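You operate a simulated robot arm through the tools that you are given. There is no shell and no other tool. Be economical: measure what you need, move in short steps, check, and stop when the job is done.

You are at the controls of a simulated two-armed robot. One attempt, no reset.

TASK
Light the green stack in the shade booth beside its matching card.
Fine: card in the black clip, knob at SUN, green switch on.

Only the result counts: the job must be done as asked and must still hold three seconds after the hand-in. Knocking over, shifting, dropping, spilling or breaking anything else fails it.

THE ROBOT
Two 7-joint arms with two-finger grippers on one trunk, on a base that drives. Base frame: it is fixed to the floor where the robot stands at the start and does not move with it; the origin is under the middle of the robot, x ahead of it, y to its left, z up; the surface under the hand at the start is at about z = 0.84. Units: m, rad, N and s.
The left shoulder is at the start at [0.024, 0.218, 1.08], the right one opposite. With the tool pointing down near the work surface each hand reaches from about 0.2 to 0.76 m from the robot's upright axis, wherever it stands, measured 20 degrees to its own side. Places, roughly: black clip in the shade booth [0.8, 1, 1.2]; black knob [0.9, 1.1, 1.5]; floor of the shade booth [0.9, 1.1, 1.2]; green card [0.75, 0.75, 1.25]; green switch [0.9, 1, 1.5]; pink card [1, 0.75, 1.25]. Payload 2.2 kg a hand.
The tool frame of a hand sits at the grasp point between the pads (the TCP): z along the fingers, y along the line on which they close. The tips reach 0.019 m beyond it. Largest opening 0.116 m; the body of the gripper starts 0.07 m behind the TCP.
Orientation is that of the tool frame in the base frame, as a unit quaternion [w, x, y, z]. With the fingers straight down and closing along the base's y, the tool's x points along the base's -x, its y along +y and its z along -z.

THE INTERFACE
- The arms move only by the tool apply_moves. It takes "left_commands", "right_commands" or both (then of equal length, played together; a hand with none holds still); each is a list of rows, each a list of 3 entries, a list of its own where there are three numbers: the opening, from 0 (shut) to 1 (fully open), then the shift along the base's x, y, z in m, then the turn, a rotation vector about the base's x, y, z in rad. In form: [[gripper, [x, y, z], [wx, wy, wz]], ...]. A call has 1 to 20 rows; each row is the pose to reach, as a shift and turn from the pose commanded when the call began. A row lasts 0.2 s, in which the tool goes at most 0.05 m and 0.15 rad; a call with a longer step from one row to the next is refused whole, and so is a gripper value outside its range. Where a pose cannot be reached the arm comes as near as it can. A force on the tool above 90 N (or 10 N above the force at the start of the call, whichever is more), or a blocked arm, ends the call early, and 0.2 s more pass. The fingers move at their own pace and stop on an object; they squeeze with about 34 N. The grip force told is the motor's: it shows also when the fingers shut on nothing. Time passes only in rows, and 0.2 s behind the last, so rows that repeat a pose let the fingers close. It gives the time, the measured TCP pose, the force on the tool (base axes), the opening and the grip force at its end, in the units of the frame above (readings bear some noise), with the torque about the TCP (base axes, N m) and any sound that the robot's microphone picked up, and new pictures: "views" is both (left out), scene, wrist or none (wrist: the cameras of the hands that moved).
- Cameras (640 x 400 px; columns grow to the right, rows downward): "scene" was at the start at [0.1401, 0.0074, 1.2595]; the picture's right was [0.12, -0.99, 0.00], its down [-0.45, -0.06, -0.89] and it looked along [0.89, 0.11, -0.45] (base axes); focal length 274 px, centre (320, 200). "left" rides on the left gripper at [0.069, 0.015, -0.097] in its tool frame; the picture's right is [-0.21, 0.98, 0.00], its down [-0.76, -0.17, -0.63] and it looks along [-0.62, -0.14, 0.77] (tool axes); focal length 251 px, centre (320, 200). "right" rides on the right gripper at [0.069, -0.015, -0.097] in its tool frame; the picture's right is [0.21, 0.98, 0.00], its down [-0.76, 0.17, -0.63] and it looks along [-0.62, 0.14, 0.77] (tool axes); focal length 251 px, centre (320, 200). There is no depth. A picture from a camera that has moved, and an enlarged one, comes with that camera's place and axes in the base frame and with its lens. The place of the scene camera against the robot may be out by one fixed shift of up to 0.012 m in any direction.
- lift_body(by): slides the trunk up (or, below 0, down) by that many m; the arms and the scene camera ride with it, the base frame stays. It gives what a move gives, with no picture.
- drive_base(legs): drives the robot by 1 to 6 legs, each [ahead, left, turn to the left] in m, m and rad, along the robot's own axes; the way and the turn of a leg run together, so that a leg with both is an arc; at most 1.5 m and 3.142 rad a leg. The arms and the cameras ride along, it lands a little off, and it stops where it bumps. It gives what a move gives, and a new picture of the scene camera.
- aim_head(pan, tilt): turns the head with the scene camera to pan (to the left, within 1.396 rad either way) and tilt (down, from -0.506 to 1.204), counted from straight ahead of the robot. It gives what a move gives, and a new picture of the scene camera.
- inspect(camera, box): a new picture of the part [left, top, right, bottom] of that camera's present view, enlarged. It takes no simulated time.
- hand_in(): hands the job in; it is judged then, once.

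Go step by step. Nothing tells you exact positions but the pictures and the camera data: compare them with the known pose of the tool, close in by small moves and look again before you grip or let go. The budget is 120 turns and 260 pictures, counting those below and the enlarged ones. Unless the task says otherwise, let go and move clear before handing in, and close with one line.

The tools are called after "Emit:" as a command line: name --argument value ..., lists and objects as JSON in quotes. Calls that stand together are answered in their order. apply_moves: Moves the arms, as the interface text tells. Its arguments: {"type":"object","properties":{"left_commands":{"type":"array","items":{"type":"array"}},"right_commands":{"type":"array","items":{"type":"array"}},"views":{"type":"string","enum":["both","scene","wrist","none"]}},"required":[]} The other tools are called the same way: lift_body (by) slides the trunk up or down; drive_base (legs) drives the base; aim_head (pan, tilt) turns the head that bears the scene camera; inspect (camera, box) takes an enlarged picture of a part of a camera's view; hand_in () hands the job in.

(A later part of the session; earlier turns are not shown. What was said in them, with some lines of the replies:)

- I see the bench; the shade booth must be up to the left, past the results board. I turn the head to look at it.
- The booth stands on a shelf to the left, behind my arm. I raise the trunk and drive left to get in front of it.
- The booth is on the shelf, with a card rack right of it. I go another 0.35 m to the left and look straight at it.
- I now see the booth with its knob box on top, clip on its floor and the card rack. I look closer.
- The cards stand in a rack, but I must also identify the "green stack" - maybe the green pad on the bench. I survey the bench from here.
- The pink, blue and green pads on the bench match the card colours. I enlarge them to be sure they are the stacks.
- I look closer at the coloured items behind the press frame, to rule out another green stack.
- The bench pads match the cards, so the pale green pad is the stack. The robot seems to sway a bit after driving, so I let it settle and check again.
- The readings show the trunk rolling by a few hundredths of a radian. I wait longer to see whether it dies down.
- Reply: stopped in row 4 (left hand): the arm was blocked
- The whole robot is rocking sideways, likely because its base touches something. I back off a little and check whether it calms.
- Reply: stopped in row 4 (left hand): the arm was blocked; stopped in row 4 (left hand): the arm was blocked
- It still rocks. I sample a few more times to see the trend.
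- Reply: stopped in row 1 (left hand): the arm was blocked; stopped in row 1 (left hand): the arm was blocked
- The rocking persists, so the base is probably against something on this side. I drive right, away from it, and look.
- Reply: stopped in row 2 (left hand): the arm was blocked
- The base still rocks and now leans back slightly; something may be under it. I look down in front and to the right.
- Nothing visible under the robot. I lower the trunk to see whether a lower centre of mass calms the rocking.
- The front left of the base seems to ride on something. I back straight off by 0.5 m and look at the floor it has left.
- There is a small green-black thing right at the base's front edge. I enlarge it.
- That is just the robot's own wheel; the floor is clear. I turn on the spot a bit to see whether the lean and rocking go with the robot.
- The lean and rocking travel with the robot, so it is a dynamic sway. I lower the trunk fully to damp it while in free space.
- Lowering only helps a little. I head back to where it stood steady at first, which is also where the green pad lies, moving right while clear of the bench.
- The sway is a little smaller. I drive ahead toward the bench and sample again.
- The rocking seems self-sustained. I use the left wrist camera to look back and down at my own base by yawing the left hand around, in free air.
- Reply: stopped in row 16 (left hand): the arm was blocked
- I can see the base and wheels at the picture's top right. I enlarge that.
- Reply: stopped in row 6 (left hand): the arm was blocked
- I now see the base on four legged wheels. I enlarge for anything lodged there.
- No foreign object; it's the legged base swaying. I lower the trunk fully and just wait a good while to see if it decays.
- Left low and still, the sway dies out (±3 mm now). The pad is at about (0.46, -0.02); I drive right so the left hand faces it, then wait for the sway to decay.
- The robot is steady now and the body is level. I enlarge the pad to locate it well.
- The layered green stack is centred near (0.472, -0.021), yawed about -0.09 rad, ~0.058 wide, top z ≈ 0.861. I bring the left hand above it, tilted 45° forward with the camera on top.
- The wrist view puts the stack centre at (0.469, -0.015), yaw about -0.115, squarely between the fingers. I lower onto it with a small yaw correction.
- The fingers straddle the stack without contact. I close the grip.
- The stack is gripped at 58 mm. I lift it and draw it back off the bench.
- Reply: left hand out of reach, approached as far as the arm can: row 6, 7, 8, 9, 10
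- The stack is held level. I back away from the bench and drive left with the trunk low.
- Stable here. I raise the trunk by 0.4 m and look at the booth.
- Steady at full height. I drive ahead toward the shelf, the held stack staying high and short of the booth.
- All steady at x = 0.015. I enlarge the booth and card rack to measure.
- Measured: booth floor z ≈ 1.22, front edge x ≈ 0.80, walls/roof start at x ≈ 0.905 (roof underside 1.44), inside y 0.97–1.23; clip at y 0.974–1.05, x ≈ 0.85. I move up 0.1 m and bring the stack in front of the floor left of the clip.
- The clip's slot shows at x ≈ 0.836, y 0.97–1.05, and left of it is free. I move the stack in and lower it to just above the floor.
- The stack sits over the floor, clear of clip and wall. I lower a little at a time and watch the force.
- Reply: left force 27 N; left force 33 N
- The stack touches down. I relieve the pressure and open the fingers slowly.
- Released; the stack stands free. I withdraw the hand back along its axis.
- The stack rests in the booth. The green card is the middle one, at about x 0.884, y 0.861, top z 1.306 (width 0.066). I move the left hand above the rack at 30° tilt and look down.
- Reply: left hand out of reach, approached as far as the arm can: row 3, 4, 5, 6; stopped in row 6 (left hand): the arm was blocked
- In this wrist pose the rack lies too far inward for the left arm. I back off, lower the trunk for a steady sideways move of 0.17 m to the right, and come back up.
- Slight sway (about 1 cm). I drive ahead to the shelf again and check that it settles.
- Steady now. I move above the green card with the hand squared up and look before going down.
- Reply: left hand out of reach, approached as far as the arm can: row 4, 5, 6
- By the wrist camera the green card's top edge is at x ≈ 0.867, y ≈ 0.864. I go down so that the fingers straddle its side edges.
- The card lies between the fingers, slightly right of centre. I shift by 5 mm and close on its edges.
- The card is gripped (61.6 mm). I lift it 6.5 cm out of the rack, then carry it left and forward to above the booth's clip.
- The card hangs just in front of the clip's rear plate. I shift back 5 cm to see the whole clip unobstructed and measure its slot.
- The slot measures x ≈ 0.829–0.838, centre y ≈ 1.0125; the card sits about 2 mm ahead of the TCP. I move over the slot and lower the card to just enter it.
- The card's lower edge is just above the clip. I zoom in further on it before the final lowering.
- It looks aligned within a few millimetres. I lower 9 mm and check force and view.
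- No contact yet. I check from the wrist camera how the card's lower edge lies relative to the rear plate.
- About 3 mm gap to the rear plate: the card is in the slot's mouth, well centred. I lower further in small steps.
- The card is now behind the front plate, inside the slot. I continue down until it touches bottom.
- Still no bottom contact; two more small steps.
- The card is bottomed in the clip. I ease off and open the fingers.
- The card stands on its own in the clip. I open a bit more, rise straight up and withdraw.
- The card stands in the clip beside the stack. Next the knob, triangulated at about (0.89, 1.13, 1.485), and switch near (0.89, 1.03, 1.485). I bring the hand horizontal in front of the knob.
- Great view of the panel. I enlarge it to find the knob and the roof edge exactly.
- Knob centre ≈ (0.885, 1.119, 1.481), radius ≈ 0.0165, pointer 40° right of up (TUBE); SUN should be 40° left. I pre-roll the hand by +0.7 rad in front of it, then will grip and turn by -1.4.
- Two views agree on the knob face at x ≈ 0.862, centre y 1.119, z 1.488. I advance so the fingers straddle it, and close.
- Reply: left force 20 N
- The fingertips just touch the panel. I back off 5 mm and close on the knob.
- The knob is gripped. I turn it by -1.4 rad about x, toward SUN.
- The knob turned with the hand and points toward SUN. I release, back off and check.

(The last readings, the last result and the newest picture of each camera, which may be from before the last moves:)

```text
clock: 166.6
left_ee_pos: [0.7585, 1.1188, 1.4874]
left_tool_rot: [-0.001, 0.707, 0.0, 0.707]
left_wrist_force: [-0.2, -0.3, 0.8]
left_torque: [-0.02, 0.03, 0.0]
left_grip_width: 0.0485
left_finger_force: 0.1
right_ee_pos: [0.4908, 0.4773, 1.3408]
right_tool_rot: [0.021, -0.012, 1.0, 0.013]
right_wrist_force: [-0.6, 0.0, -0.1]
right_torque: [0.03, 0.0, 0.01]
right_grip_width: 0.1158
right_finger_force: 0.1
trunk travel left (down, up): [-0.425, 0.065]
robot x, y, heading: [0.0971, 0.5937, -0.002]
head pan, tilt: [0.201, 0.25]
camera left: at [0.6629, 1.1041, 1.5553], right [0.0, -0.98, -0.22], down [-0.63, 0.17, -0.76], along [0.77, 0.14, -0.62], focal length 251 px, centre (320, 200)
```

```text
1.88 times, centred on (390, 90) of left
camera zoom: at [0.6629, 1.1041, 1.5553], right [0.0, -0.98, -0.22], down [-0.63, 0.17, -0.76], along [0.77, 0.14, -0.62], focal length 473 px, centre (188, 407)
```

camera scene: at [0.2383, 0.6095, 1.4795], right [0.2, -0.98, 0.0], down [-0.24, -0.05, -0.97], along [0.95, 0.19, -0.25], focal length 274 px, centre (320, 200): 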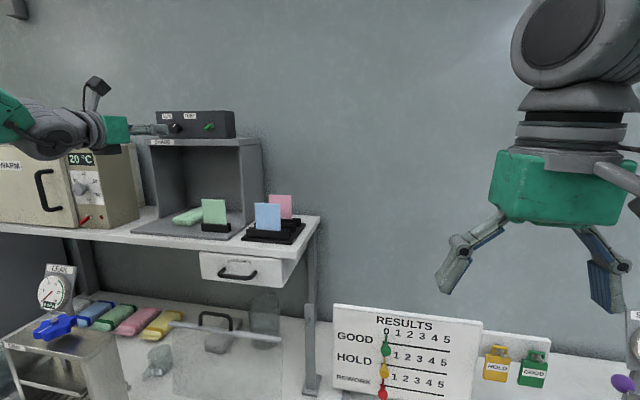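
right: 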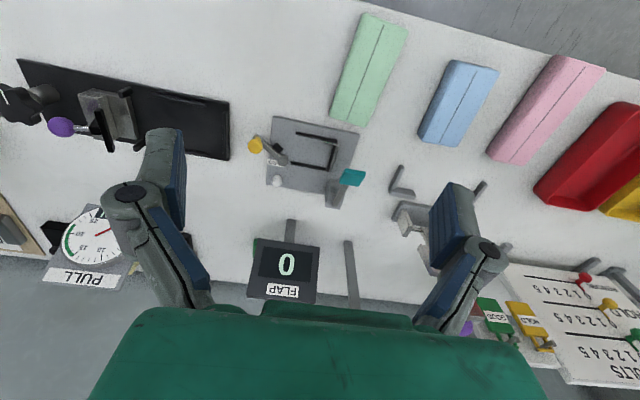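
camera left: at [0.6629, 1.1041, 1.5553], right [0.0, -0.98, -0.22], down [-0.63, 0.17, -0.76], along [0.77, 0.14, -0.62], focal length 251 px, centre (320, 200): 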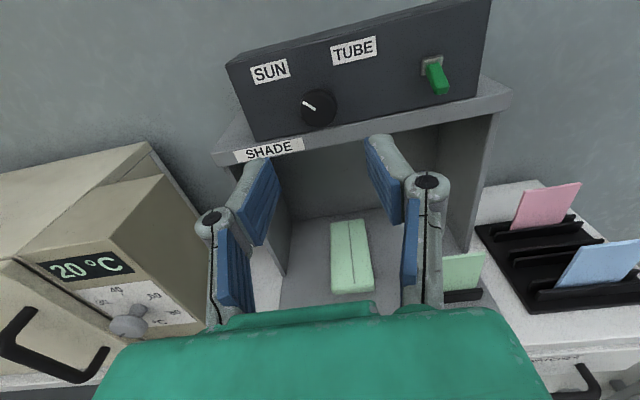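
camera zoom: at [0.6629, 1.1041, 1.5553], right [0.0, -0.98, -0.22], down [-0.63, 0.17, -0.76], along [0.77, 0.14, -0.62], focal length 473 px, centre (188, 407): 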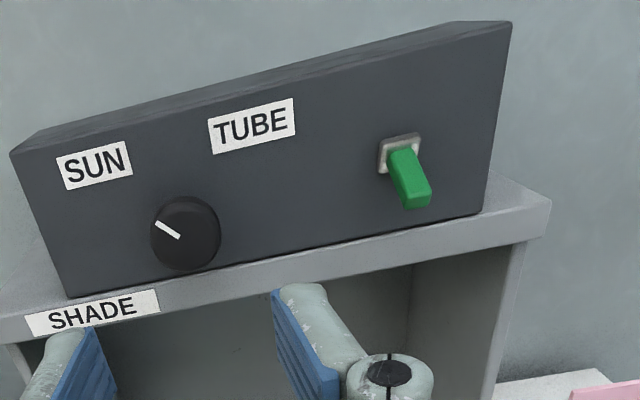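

The pointer now shows about 39° left of up: SUN. Next the switch: its lever points down. I close the fingers and move below and in front of the lever.

Emit:
apply_moves --left_commands '[[0.2, [0, -0.03, -0.008], [0, 0, 0]], [0.0, [0.01, -0.06, -0.016], [0, 0, 0]], [0.0, [0.03, -0.085, -0.024], [0, 0, 0]], [0.0, [0.045, -0.094, -0.03], [0, 0, 0]], [0.0, [0.045, -0.094, -0.03], [0, 0, 0]]]' --views "wrist"

Emit:
inspect --camera "left" --box '[240, 40, 440, 240]'

Emit:
inspect --camera "scene" --box '[150, 90, 270, 170]'

```text
clock: 167.8
left_ee_pos: [0.8044, 1.0272, 1.4573]
left_tool_rot: [0.0, 0.707, 0.001, 0.707]
left_wrist_force: [-1.0, -0.5, 0.6]
left_torque: [0.01, -0.03, -0.06]
left_grip_width: 0.0001
left_finger_force: 28.2
right_ee_pos: [0.4909, 0.4796, 1.3406]
right_tool_rot: [0.02, -0.012, 1.0, 0.013]
right_wrist_force: [-0.2, 0.2, 0.6]
right_torque: [-0.04, 0.01, -0.01]
right_grip_width: 0.1158
right_finger_force: 0.1
trunk travel left (down, up): [-0.425, 0.065]
robot x, y, heading: [0.0972, 0.593, 0.0]
head pan, tilt: [0.201, 0.25]
camera left: at [0.7083, 1.0122, 1.5259], right [0.0, -0.98, -0.21], down [-0.63, 0.16, -0.76], along [0.77, 0.14, -0.62], focal length 251 px, centre (320, 200)
```

left: 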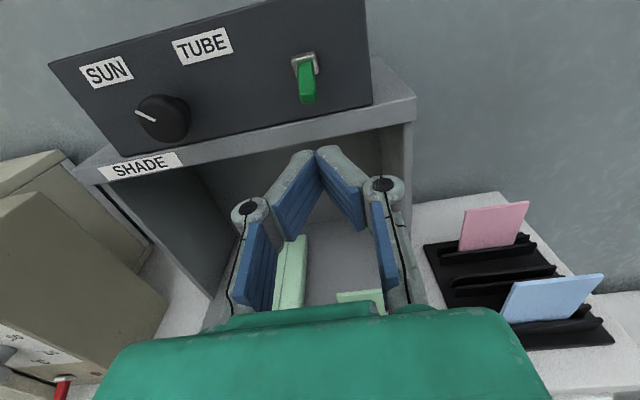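

```text
2.00 times, centred on (340, 140) of left
camera zoom: at [0.7083, 1.0122, 1.5259], right [0.0, -0.98, -0.21], down [-0.63, 0.16, -0.76], along [0.77, 0.14, -0.62], focal length 503 px, centre (280, 320)
```

zoom: 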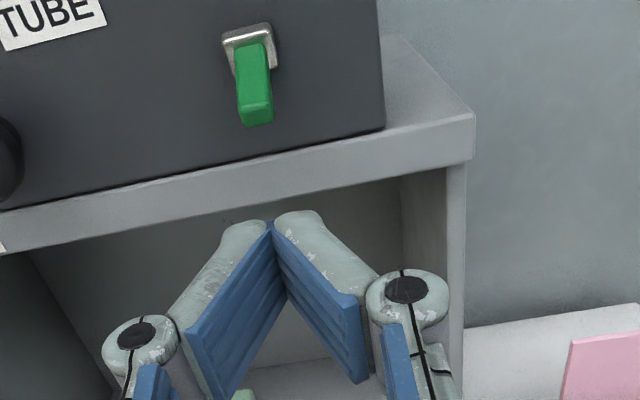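

```text
5.00 times, centred on (210, 130) of scene
camera zoom: at [0.2387, 0.6138, 1.4794], right [0.2, -0.98, 0.0], down [-0.24, -0.05, -0.97], along [0.95, 0.19, -0.25], focal length 1367 px, centre (870, 550)
```

zoom: 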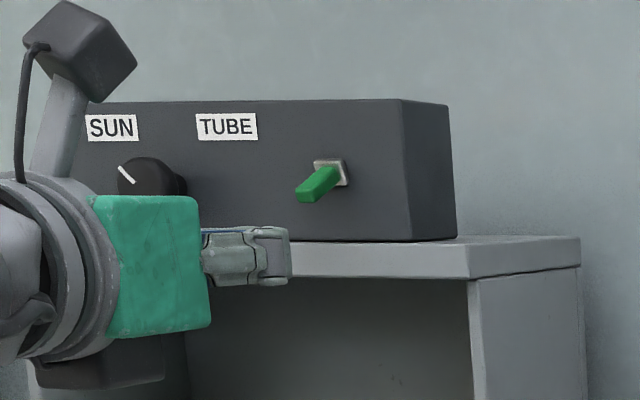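

Lever tip is at about (0.853, 1.030), underside z ≈ 1.481; roof front edge at x ≈ 0.874. I slide the closed fingertips under the tip and push up.

Emit:
apply_moves --left_commands '[[0, [0.0, 0.003, 0.001], [0, 0, 0]], [0, [0.02, 0.003, 0.002], [0, 0, 0]], [0, [0.042, 0.003, 0.002], [0, 0, 0]], [0, [0.042, 0.003, 0.002], [0, 0, 0]], [0, [0.042, 0.003, 0.01], [0, 0, 0]], [0, [0.042, 0.003, 0.018], [0, 0, 0]], [0, [0.042, 0.003, 0.026], [0, 0, 0]], [0, [0.042, 0.003, 0.034], [0, 0, 0]], [0, [0.042, 0.003, 0.042], [0, 0, 0]], [0, [0.042, 0.003, 0.042], [0, 0, 0]]]' --views "wrist"

Emit:
inspect --camera "scene" --box '[150, 90, 270, 170]'

```text
clock: 170.0
left_ee_pos: [0.8457, 1.0273, 1.4899]
left_tool_rot: [0.0, 0.713, 0.001, 0.701]
left_wrist_force: [-23.7, -10.9, -38.0]
left_torque: [0.23, 0.38, 0.1]
left_grip_width: 0.0059
left_finger_force: 28.6
right_ee_pos: [0.4915, 0.477, 1.3391]
right_tool_rot: [0.019, -0.012, 1.0, 0.015]
right_wrist_force: [0.3, -0.4, -0.5]
right_torque: [0.04, -0.04, -0.01]
right_grip_width: 0.1158
right_finger_force: 0.1
trunk travel left (down, up): [-0.425, 0.065]
robot x, y, heading: [0.1004, 0.5998, -0.002]
head pan, tilt: [0.201, 0.25]
heard: click
camera left: at [0.7516, 1.0126, 1.56], right [0.0, -0.98, -0.21], down [-0.65, 0.16, -0.75], along [0.76, 0.14, -0.63], focal length 251 px, centre (320, 200)
```

left: 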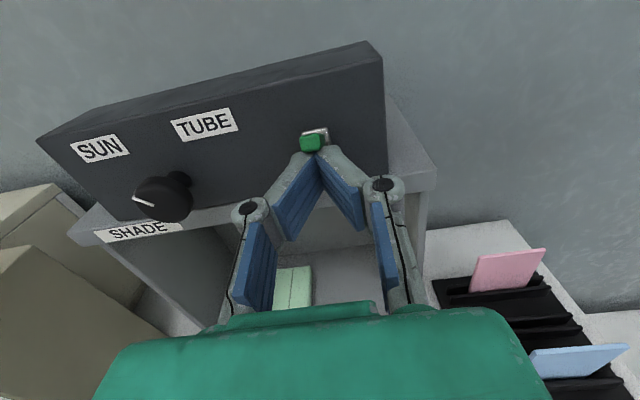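

```text
5.00 times, centred on (210, 130) of scene
camera zoom: at [0.2391, 0.6109, 1.4788], right [0.2, -0.98, 0.0], down [-0.25, -0.05, -0.97], along [0.95, 0.19, -0.25], focal length 1367 px, centre (870, 550)
```

zoom: 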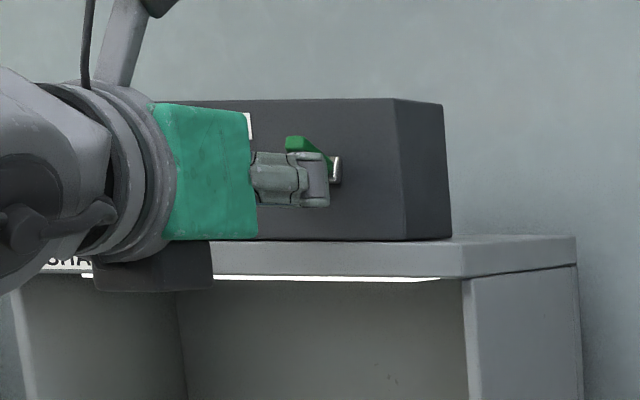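

A click, the lever is up and the lamp glows. I ease down, back off and check everything.

Emit:
apply_moves --left_commands '[[0, [0, 0, -0.012], [0, 0, 0]], [0, [-0.01, 0, -0.016], [0, 0, 0]], [0, [-0.04, 0, -0.016], [0, 0, 0]], [0, [-0.08, 0, -0.01], [0, 0, 0]], [0, [-0.12, 0, 0.0], [0, 0, 0]], [0, [-0.16, 0, 0.0], [0, 0, 0]], [0, [-0.18, 0, 0.0], [0, 0, 0]]]' --views "both"

Emit:
inspect --camera "scene" --box '[120, 95, 320, 255]'

```text
clock: 171.6
left_ee_pos: [0.665, 1.0243, 1.5006]
left_tool_rot: [-0.002, 0.708, -0.001, 0.707]
left_wrist_force: [0.6, -0.2, 0.3]
left_torque: [-0.01, 0.03, -0.01]
left_grip_width: 0.0003
left_finger_force: 28.4
right_ee_pos: [0.4903, 0.4737, 1.3415]
right_tool_rot: [0.021, -0.012, 1.0, 0.015]
right_wrist_force: [0.0, 0.7, -0.2]
right_torque: [-0.01, -0.03, -0.01]
right_grip_width: 0.1158
right_finger_force: 0.2
trunk travel left (down, up): [-0.425, 0.065]
robot x, y, heading: [0.0971, 0.5953, -0.003]
head pan, tilt: [0.201, 0.25]
camera scene: at [0.2383, 0.6063, 1.4795], right [0.2, -0.98, 0.0], down [-0.24, -0.05, -0.97], along [0.95, 0.19, -0.25], focal length 274 px, centre (320, 200)
camera left: at [0.5692, 1.0096, 1.5689], right [0.0, -0.98, -0.22], down [-0.63, 0.17, -0.76], along [0.77, 0.14, -0.62], focal length 251 px, centre (320, 200)
```

scene: 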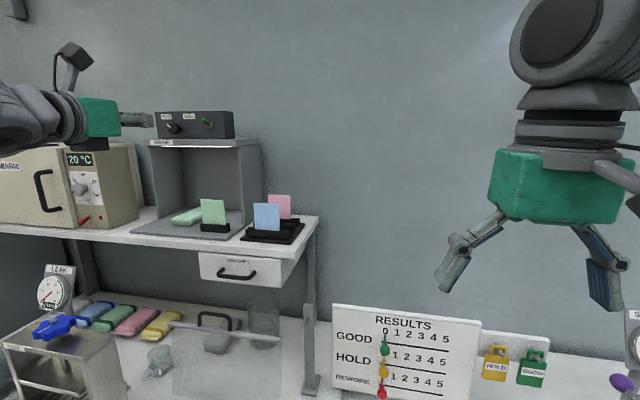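
left: 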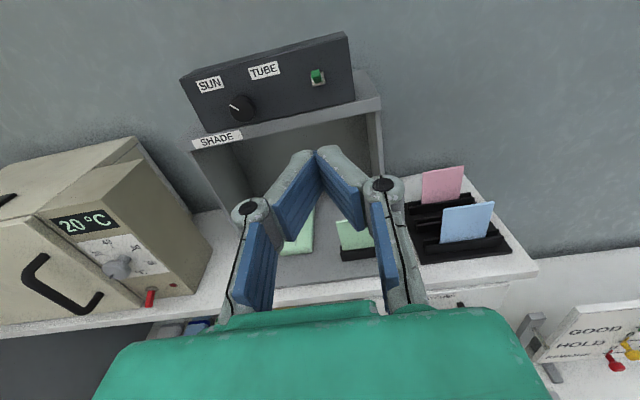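

```text
2.50 times, centred on (220, 175) of scene
camera zoom: at [0.2383, 0.6063, 1.4795], right [0.2, -0.98, 0.0], down [-0.24, -0.05, -0.97], along [0.95, 0.19, -0.25], focal length 684 px, centre (570, 262)
```

zoom: 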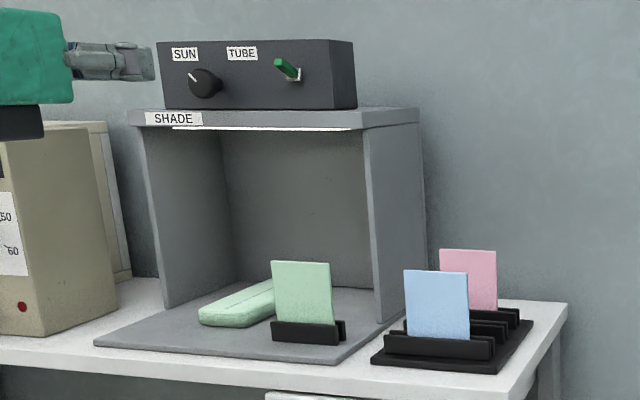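

The green stack lies in the booth beside the green card in the clip, the knob is at SUN, the switch is up and the lamp is lit. The hands are clear, so I hand in.

Emit:
hand_in

```text
The job is handed in.
```

The green stack is in the shade booth beside the green card in the black clip. The knob is at SUN, the green switch is on and the lamp is lit.
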